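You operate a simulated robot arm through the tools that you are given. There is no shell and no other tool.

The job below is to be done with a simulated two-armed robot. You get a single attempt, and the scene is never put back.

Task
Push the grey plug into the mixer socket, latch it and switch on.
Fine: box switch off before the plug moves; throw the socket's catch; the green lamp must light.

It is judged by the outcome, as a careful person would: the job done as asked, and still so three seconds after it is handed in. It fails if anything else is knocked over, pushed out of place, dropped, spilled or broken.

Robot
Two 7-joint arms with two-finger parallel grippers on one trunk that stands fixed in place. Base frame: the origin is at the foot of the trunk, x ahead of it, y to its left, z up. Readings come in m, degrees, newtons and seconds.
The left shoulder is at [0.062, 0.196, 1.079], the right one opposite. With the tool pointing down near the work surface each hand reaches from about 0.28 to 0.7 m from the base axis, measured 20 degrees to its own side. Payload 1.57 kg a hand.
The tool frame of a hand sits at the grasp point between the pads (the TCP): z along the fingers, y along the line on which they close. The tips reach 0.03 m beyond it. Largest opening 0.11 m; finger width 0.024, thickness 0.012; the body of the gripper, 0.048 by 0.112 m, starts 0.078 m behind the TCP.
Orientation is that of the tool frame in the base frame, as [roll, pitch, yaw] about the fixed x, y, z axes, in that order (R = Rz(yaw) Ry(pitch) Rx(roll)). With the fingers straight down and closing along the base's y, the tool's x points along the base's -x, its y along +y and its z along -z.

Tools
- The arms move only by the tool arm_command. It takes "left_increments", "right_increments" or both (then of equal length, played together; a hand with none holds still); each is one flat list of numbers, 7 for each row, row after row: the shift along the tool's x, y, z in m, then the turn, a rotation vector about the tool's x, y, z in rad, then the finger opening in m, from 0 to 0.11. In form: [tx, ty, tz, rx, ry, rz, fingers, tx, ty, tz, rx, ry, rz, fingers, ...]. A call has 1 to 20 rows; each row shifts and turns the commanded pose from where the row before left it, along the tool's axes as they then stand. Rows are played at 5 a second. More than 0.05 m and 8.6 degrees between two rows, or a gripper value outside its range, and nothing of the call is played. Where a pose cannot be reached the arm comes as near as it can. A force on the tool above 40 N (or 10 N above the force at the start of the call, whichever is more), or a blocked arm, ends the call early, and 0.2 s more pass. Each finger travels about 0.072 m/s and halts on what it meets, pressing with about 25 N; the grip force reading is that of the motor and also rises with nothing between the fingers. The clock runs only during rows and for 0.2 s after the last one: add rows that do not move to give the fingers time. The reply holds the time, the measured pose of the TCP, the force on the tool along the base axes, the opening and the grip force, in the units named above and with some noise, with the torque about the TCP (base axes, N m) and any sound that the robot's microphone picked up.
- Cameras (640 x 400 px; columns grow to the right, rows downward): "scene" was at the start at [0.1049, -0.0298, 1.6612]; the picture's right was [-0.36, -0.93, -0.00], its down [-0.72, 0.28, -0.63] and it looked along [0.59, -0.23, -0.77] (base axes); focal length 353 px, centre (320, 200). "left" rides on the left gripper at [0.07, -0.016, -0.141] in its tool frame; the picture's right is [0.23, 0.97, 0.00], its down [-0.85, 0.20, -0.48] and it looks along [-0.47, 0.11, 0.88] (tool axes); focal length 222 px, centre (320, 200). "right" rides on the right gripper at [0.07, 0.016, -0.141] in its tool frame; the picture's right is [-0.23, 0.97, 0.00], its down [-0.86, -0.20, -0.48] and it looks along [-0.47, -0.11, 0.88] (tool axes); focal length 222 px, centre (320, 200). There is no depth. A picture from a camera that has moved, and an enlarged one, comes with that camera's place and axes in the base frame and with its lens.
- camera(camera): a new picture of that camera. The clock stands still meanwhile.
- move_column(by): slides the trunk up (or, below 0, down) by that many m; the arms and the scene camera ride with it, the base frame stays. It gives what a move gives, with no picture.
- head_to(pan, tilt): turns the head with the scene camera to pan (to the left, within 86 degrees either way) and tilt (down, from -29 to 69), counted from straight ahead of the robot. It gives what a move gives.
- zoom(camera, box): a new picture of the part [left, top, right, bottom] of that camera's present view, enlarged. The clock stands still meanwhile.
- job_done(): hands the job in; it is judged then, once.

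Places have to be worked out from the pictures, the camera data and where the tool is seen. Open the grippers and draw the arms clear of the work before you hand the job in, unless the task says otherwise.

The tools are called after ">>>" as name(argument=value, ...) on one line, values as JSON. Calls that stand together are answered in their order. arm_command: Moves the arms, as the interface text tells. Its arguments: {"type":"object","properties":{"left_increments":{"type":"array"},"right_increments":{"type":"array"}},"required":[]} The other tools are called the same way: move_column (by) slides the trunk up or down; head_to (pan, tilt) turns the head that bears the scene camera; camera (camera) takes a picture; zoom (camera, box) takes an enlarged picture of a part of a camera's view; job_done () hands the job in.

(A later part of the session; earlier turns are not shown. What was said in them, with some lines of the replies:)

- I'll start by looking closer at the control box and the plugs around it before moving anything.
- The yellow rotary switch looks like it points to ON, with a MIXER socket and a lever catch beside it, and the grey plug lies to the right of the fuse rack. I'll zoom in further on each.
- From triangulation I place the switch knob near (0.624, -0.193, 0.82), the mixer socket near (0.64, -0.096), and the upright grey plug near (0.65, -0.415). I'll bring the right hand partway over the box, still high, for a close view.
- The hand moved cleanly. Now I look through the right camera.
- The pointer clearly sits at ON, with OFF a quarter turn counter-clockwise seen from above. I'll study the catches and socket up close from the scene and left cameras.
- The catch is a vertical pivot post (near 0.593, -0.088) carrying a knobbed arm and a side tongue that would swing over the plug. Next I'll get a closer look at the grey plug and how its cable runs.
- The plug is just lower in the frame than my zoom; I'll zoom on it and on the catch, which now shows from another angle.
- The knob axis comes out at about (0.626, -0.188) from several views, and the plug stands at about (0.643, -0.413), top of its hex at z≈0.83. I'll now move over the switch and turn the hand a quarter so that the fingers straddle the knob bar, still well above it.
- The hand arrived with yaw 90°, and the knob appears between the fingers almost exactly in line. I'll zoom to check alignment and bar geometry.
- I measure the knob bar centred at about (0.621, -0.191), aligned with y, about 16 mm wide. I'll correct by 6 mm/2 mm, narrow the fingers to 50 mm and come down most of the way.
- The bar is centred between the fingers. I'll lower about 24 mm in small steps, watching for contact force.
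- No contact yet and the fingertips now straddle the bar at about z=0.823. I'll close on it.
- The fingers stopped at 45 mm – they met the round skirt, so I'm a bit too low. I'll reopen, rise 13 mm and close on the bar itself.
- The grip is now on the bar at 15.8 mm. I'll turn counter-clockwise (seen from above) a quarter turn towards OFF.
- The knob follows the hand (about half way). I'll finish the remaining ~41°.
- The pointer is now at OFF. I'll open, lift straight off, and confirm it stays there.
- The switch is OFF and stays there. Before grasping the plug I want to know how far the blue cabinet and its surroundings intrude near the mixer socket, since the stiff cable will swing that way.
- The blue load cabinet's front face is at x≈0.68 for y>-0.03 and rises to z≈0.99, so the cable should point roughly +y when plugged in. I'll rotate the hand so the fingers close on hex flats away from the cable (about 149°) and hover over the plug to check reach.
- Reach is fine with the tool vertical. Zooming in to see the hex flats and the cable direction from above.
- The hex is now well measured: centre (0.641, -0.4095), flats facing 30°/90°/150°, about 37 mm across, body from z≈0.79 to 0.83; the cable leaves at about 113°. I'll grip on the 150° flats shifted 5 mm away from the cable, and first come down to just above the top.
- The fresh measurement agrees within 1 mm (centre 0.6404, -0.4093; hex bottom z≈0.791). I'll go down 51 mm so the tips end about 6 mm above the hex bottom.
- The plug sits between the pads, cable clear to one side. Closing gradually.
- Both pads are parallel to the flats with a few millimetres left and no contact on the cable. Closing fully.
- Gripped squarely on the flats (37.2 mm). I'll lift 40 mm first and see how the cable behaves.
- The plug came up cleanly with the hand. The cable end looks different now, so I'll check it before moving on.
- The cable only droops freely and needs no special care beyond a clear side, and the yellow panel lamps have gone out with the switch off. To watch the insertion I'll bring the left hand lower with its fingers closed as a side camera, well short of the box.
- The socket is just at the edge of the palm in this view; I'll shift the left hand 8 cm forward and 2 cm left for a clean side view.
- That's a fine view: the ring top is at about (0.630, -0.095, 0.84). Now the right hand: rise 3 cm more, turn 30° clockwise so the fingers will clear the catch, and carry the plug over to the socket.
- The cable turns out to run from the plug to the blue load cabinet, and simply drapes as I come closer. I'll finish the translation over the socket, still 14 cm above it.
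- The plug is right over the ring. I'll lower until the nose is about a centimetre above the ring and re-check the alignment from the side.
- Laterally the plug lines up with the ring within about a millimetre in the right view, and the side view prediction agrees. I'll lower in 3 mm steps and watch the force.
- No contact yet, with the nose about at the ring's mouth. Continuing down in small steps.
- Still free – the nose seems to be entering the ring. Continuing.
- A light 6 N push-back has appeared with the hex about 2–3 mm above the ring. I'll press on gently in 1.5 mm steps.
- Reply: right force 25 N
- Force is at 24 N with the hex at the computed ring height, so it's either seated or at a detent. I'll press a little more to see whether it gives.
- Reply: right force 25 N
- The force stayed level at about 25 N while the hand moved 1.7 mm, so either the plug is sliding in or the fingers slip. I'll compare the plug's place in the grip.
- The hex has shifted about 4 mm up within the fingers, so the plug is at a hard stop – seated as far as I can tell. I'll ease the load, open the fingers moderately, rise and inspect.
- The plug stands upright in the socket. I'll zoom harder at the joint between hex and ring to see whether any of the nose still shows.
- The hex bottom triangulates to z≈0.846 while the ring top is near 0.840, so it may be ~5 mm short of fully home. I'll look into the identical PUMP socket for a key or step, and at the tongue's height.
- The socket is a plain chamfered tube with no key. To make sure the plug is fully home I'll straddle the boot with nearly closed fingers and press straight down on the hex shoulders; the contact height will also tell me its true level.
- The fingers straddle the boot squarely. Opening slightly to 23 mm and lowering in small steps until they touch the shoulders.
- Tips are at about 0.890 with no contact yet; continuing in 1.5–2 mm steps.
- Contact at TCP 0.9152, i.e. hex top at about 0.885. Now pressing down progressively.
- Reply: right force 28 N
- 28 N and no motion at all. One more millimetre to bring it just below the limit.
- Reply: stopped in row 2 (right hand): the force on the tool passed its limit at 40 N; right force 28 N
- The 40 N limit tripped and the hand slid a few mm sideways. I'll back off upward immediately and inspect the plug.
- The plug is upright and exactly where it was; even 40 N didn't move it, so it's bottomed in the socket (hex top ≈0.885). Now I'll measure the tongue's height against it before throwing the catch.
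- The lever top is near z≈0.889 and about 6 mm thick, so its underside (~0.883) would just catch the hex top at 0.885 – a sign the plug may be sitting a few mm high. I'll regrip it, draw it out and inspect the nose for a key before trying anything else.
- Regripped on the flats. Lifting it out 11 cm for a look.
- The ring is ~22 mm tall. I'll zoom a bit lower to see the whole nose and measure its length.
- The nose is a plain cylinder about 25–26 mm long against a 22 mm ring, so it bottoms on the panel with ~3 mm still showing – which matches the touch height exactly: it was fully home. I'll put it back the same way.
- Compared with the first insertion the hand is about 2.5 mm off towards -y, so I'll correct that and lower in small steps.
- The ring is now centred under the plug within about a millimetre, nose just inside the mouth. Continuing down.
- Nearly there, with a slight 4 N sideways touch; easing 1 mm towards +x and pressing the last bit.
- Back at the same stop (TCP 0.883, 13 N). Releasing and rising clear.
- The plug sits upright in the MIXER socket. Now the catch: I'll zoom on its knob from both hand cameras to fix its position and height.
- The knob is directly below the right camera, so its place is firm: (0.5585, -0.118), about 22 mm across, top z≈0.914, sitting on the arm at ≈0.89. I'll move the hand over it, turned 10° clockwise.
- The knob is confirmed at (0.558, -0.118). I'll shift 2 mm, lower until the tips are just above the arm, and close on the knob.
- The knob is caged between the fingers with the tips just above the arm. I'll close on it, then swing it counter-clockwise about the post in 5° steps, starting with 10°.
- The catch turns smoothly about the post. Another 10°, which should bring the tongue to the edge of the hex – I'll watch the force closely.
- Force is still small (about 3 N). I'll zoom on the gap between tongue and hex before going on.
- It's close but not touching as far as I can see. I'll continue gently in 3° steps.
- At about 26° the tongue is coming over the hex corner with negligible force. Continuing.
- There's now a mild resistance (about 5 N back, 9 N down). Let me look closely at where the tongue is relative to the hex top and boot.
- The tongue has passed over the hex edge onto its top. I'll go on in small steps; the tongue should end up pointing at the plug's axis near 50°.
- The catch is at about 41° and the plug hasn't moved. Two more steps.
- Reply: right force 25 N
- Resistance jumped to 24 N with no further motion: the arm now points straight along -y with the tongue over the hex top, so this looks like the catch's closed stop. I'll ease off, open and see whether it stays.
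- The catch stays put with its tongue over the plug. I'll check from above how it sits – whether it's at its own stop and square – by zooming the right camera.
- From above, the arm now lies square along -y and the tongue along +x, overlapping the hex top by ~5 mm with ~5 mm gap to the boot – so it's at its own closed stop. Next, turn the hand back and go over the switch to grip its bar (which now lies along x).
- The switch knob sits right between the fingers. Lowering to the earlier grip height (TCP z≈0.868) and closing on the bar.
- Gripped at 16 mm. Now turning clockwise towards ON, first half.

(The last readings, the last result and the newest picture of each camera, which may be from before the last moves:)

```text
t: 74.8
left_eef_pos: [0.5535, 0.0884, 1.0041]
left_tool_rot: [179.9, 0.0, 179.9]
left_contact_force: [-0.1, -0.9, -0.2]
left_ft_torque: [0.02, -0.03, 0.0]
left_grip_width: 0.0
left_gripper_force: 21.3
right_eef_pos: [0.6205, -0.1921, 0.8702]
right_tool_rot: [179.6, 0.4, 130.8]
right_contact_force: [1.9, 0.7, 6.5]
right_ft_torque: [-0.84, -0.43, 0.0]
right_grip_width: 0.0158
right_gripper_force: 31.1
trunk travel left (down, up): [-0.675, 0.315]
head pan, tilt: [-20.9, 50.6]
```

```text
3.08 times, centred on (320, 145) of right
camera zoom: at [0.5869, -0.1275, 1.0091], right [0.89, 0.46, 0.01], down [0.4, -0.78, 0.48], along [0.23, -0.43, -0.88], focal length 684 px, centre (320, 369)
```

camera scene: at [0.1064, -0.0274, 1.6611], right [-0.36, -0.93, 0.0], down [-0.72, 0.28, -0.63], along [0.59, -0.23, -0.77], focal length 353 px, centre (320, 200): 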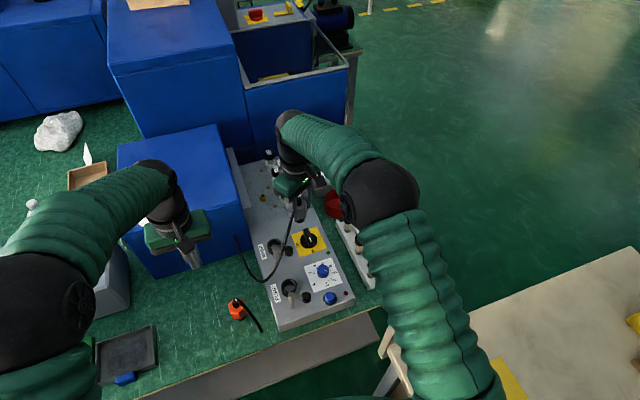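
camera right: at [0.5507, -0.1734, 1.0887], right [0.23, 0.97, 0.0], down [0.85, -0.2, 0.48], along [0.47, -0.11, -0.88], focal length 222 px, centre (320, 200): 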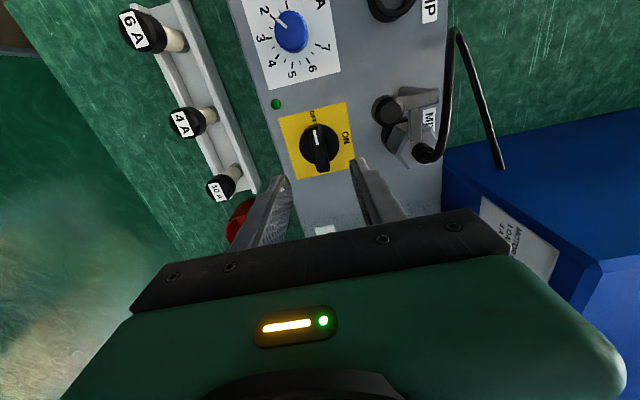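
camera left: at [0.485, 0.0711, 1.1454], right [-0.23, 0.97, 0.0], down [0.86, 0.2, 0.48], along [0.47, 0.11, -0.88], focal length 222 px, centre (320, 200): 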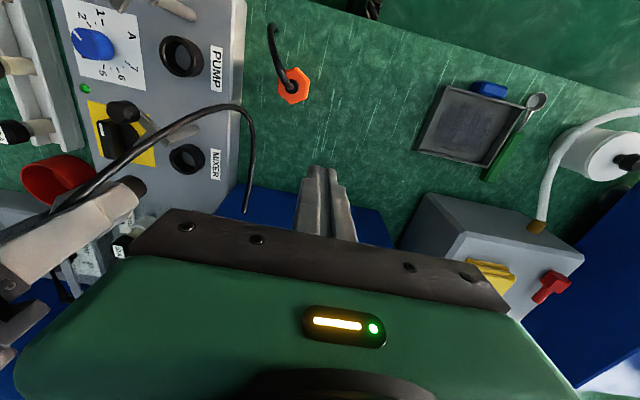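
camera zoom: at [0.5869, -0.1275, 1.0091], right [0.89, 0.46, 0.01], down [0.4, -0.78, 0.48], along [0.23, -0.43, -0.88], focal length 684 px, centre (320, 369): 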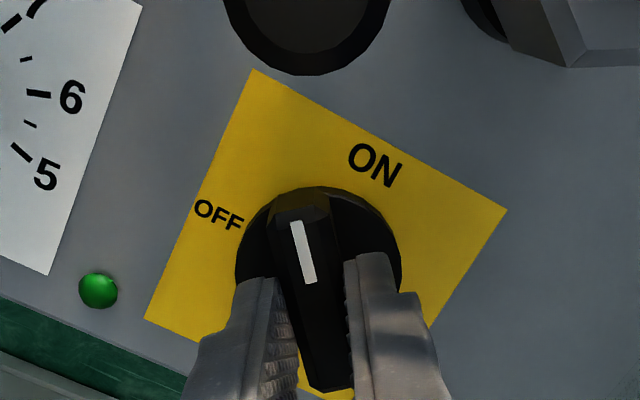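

It follows well. Completing the turn to ON.

>>> arm_command(right_increments=[0, 0, 0, 0, 0, 0.1428, 0.0, 0, 0, 0, 0, 0, 0.1428, 0.0, 0, 0, 0, 0, 0, 0.1428, 0.0, 0, 0, 0, 0, 0, 0.1428, 0.0, 0, 0, 0, 0, 0, 0.1428, 0.0, 0, 0, 0, 0, 0, 0, 0.0])

>>> zoom(camera="right", box=[220, 80, 420, 210])

>>> camera(camera="left")

>>> camera(camera="scene")

```text
t: 76.2
left_eef_pos: [0.5521, 0.0877, 1.005]
left_tool_rot: [179.9, 0.1, 179.9]
left_contact_force: [0.0, -0.6, 0.3]
left_ft_torque: [0.0, -0.02, 0.04]
left_grip_width: 0.0001
left_gripper_force: 21.3
right_eef_pos: [0.6203, -0.1915, 0.8685]
right_tool_rot: [179.6, -0.1, 89.9]
right_contact_force: [-3.6, -3.0, 10.3]
right_ft_torque: [-0.92, 0.4, 0.04]
right_grip_width: 0.016
right_gripper_force: 31.7
trunk travel left (down, up): [-0.675, 0.315]
head pan, tilt: [-20.9, 50.6]
```

```text
3.08 times, centred on (320, 145) of right
camera zoom: at [0.6358, -0.1218, 1.0095], right [0.97, -0.23, 0.01], down [-0.2, -0.85, 0.48], along [-0.1, -0.47, -0.88], focal length 684 px, centre (320, 369)
```

zoom: 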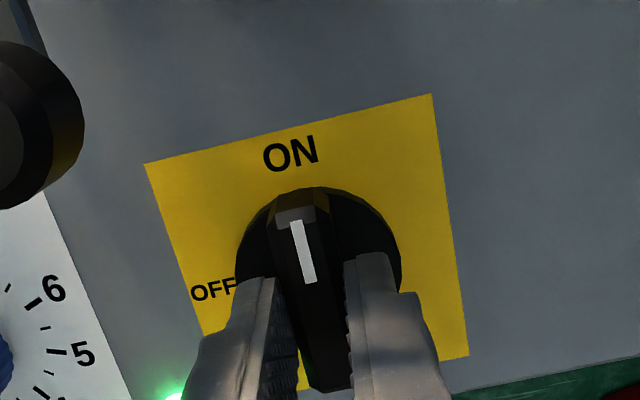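

```text
taken
camera left: at [0.483, 0.071, 1.1464], right [-0.23, 0.97, 0.0], down [0.85, 0.2, 0.48], along [0.47, 0.11, -0.88], focal length 222 px, centre (320, 200)
```

left: 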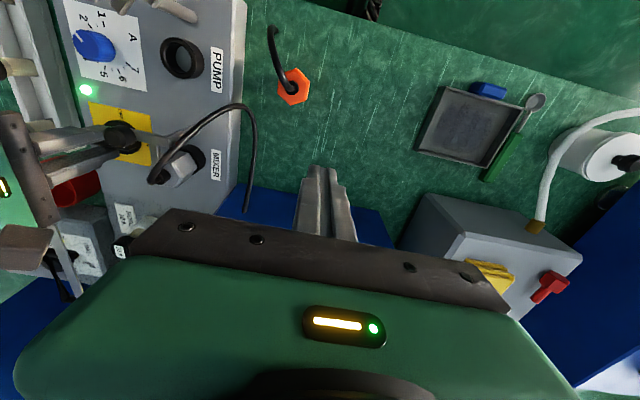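

```text
taken
camera scene: at [0.1033, -0.0287, 1.6614], right [-0.36, -0.93, 0.0], down [-0.72, 0.28, -0.63], along [0.59, -0.23, -0.77], focal length 353 px, centre (320, 200)
```

scene: 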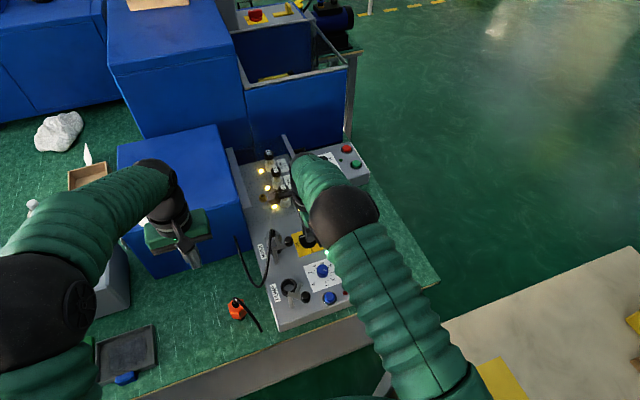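

The green lamp is lit. I'll release the knob straight up without disturbing it.

>>> arm_command(right_increments=[0, 0, 0, 0, 0, 0, 0.03, 0, 0, 0, 0, 0, 0, 0.05, 0, 0, 0, 0, 0, 0, 0.05, 0, 0, -0.01, 0, 0, 0, 0.05, 0, 0, -0.02, 0, 0, 0, 0.05, 0, 0, -0.03, 0, 0, 0, 0.05, 0, 0, -0.03, 0, 0, 0, 0.05, 0, 0, -0.03, 0, 0, 0, 0.05])

>>> zoom(camera="right", box=[220, 60, 420, 190])

>>> zoom(camera="left", box=[60, 60, 260, 200])

```text
t: 78.0
left_eef_pos: [0.5528, 0.0866, 1.0042]
left_tool_rot: [180.0, 0.1, -180.0]
left_contact_force: [0.1, 0.5, 0.3]
left_ft_torque: [0.03, 0.04, -0.02]
left_grip_width: 0.0002
left_gripper_force: 21.5
right_eef_pos: [0.6207, -0.1895, 0.9889]
right_tool_rot: [179.7, 0.0, 90.2]
right_contact_force: [-0.3, 0.5, 0.0]
right_ft_torque: [-0.03, -0.02, 0.03]
right_grip_width: 0.0503
right_gripper_force: 0.1
trunk travel left (down, up): [-0.675, 0.315]
head pan, tilt: [-20.9, 50.6]
```

```text
3.08 times, centred on (320, 125) of right
camera zoom: at [0.6365, -0.1207, 1.129], right [0.97, -0.23, 0.01], down [-0.2, -0.86, 0.48], along [-0.1, -0.47, -0.88], focal length 684 px, centre (320, 431)
```

zoom: 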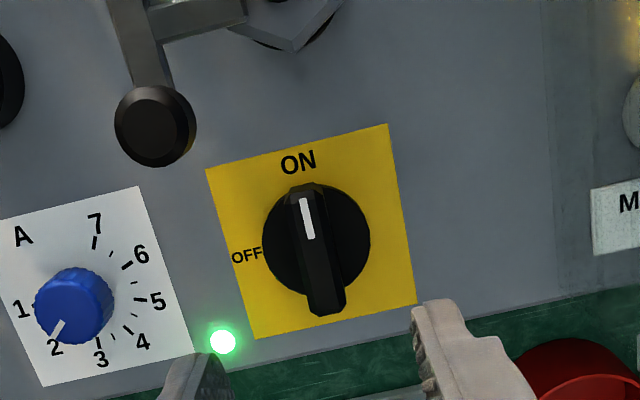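

```text
2.86 times, centred on (160, 130) of left
camera zoom: at [0.4838, 0.0711, 1.146], right [-0.23, 0.97, 0.0], down [0.85, 0.2, 0.48], along [0.47, 0.11, -0.88], focal length 635 px, centre (777, 400)
```

zoom: 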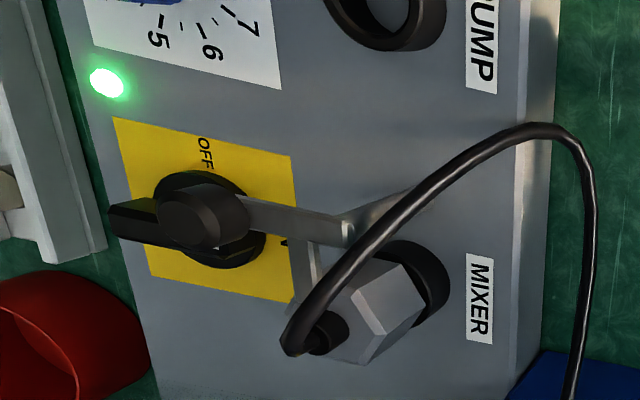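

Everything holds: switch at ON, green lamp glowing, catch over the plug. Now I withdraw both arms upward and back, clear of the bench.

>>> arm_command(left_increments=[0, 0, -0.022, 0, 0, 0, 0.0, 0, 0, -0.022, 0, 0, 0, 0.0, 0, 0, -0.022, 0, 0, 0, 0.0, 0, 0, -0.022, 0, 0, 0, 0.0, 0, 0, -0.022, 0, 0, 0, 0.02, 0, 0, -0.022, 0, 0, 0, 0.05, 0, 0, -0.022, 0, 0, 0, 0.08, 0, 0, -0.022, 0, 0, 0, 0.11, 0.005, 0, -0.022, 0, 0, 0, 0.11, 0.01, 0, -0.02, 0, 0, 0, 0.11], right_increments=[0, 0, -0.025, 0, 0, 0, 0.05, 0, 0, -0.025, 0, 0, 0, 0.05, 0, -0.015, -0.02, 0, 0, 0, 0.05, 0, -0.02, -0.02, 0, 0, 0, 0.06, 0, -0.02, -0.02, 0, 0, 0, 0.08, 0, -0.02, -0.02, 0, 0, 0, 0.1, 0, -0.02, -0.02, 0, 0, 0, 0.11, 0, -0.02, -0.02, 0, 0, 0, 0.11, 0, -0.02, -0.02, 0, 0, 0, 0.11, 0, -0.02, -0.02, 0, 0, 0, 0.11])

>>> camera(camera="scene")

```text
t: 80.2
left_eef_pos: [0.5371, 0.0869, 1.2238]
left_tool_rot: [180.0, 0.1, -180.0]
left_contact_force: [-0.2, 0.5, 0.3]
left_ft_torque: [0.02, -0.06, -0.03]
left_grip_width: 0.1098
left_gripper_force: 0.2
right_eef_pos: [0.4637, -0.1901, 1.1955]
right_tool_rot: [179.7, 0.0, 90.1]
right_contact_force: [0.2, 0.2, -0.3]
right_ft_torque: [0.0, -0.04, 0.0]
right_grip_width: 0.11
right_gripper_force: 0.1
trunk travel left (down, up): [-0.675, 0.315]
head pan, tilt: [-20.9, 50.6]
```

```text
taken
camera scene: at [0.1017, -0.029, 1.6614], right [-0.36, -0.93, 0.0], down [-0.72, 0.28, -0.63], along [0.59, -0.23, -0.77], focal length 353 px, centre (320, 200)
```

scene: 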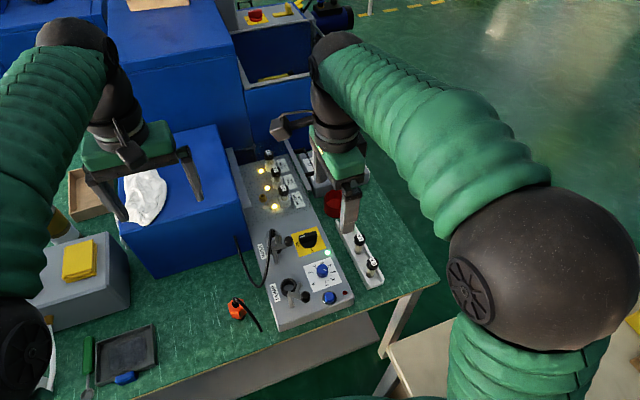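

Both hands are up. I'll bring the right arm back to about its starting pose so that the bench is fully clear, then inspect everything once more.

>>> arm_command(right_increments=[-0.028, -0.007, -0.003, 0, 0, 0, 0.11, -0.028, -0.007, -0.003, 0, 0, 0, 0.11, -0.028, -0.007, -0.003, 0, 0, 0, 0.11, -0.028, -0.007, -0.003, 0, 0, 0, 0.11, -0.028, -0.007, -0.003, 0, 0, 0, 0.11, -0.028, -0.007, -0.003, 0, 0, 0, 0.11, 0, 0, 0, 0, 0, -0.1428, 0.11, 0, 0, 0, 0, 0, -0.1428, 0.11, 0, 0, 0, 0, 0, -0.1428, 0.11, 0, 0, 0, 0, 0, -0.1428, 0.11, 0, 0, 0, 0, 0, -0.1428, 0.11, 0, 0, 0, 0, 0, -0.1428, 0.11, 0, 0, 0, 0, 0, -0.1428, 0.11, 0, 0, 0, 0, 0, -0.1428, 0.11, 0, 0, 0, 0, 0, -0.1428, 0.11, 0, 0, 0, 0, 0, -0.1428, 0.11, 0, 0, 0, 0, 0, -0.1428, 0.11])

>>> camera(camera="scene")

>>> zoom(camera="scene", box=[220, 200, 400, 340])

>>> zoom(camera="scene", box=[250, 220, 340, 275])

>>> zoom(camera="left", box=[80, 20, 320, 170])

```text
t: 83.8
left_eef_pos: [0.5419, 0.0862, 1.2223]
left_tool_rot: [-180.0, 0.0, 180.0]
left_contact_force: [-0.6, 0.2, -0.2]
left_ft_torque: [0.0, 0.01, 0.02]
left_grip_width: 0.1099
left_gripper_force: 0.1
right_eef_pos: [0.4211, -0.3601, 1.2141]
right_tool_rot: [179.9, 0.2, -179.8]
right_contact_force: [0.0, 0.2, -0.1]
right_ft_torque: [0.0, 0.01, 0.02]
right_grip_width: 0.11
right_gripper_force: 0.1
trunk travel left (down, up): [-0.675, 0.315]
head pan, tilt: [-20.9, 50.6]
```

```text
taken
camera scene: at [0.1051, -0.0298, 1.6611], right [-0.36, -0.93, 0.0], down [-0.72, 0.28, -0.63], along [0.59, -0.23, -0.77], focal length 353 px, centre (320, 200)
```

scene: 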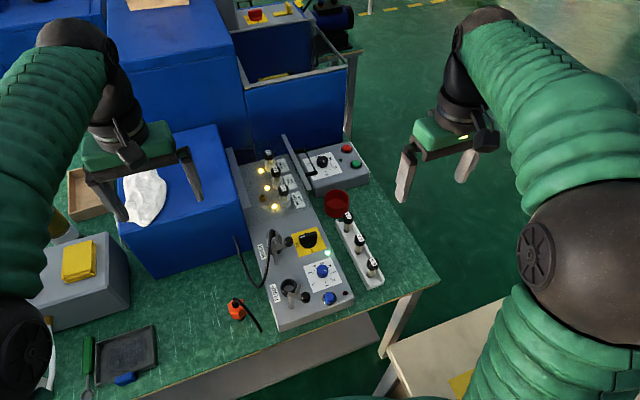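

```text
2.86 times, centred on (310, 270) of scene
camera zoom: at [0.1051, -0.0298, 1.6611], right [-0.36, -0.93, 0.0], down [-0.72, 0.28, -0.63], along [0.59, -0.23, -0.77], focal length 1008 px, centre (349, 0)
```

zoom: 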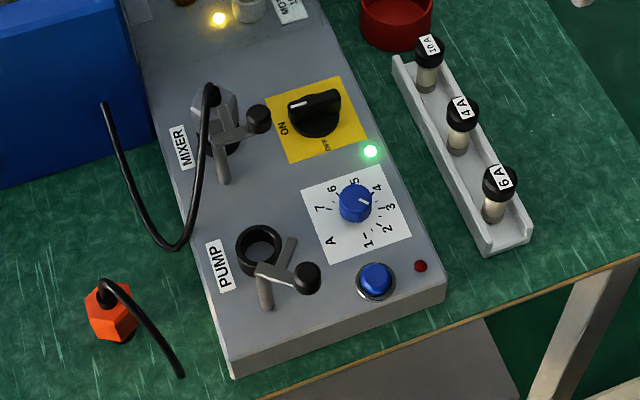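

```text
7.11 times, centred on (295, 248) of scene
camera zoom: at [0.1051, -0.0298, 1.6611], right [-0.36, -0.93, 0.0], down [-0.72, 0.28, -0.63], along [0.59, -0.23, -0.77], focal length 2508 px, centre (498, -138)
```

zoom: 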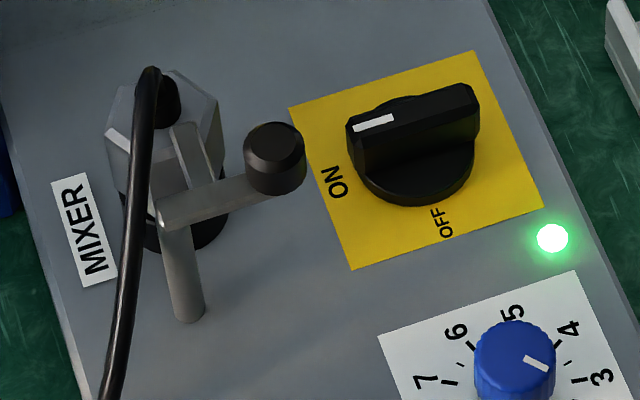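

```text
2.67 times, centred on (200, 95) of left
camera zoom: at [0.4712, 0.0698, 1.3633], right [-0.23, 0.97, 0.0], down [0.86, 0.2, 0.48], along [0.47, 0.11, -0.88], focal length 592 px, centre (640, 480)
```

zoom: 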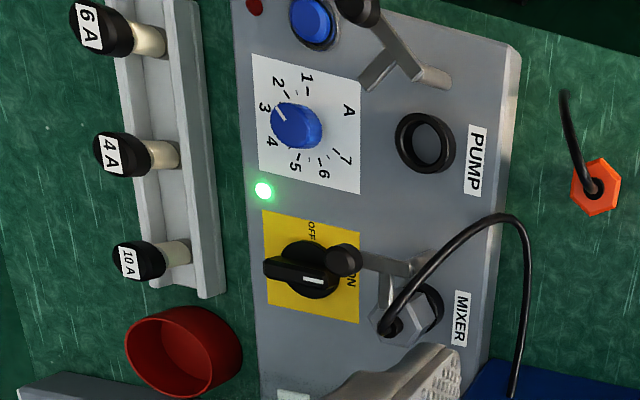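

The final views show the grey plug in the MIXER socket with the catch across it. The switch is at ON, the green lamp has stayed lit for several seconds, and fuses, cup, dial and orange plug are untouched. Both grippers are open and clear, so I'm handing the job in.

>>> job_done()

```text
The job is handed in.
```

The grey plug is in the MIXER socket with the catch closed over it, the box switch is at ON, and the green lamp is lit.

- **Order:** I turned the box switch to OFF before touching the plug, and back to ON only after the catch was thrown.
- **Plug:** After the first insertion I thought it might be sitting a few millimetres high, so I drew it out to look at the nose. It reached the same stop when I put it back. Pressing on it after the first insertion, up to the 40 N limit, moved it no further. About 3 mm of the nose still shows above the ring, because the nose is slightly longer than the socket is deep.
- **Catch:** It turned until it came up against a firm stop and stays there, with its tongue over the top of the plug.
- **Surroundings:** In the last pictures the fuses, red cup, dial, orange plug and everything else I could see were where they started. Both grippers are open and the arms are clear of the bench.

The lamp was still lit about eight seconds after switching on, when I handed the job in.
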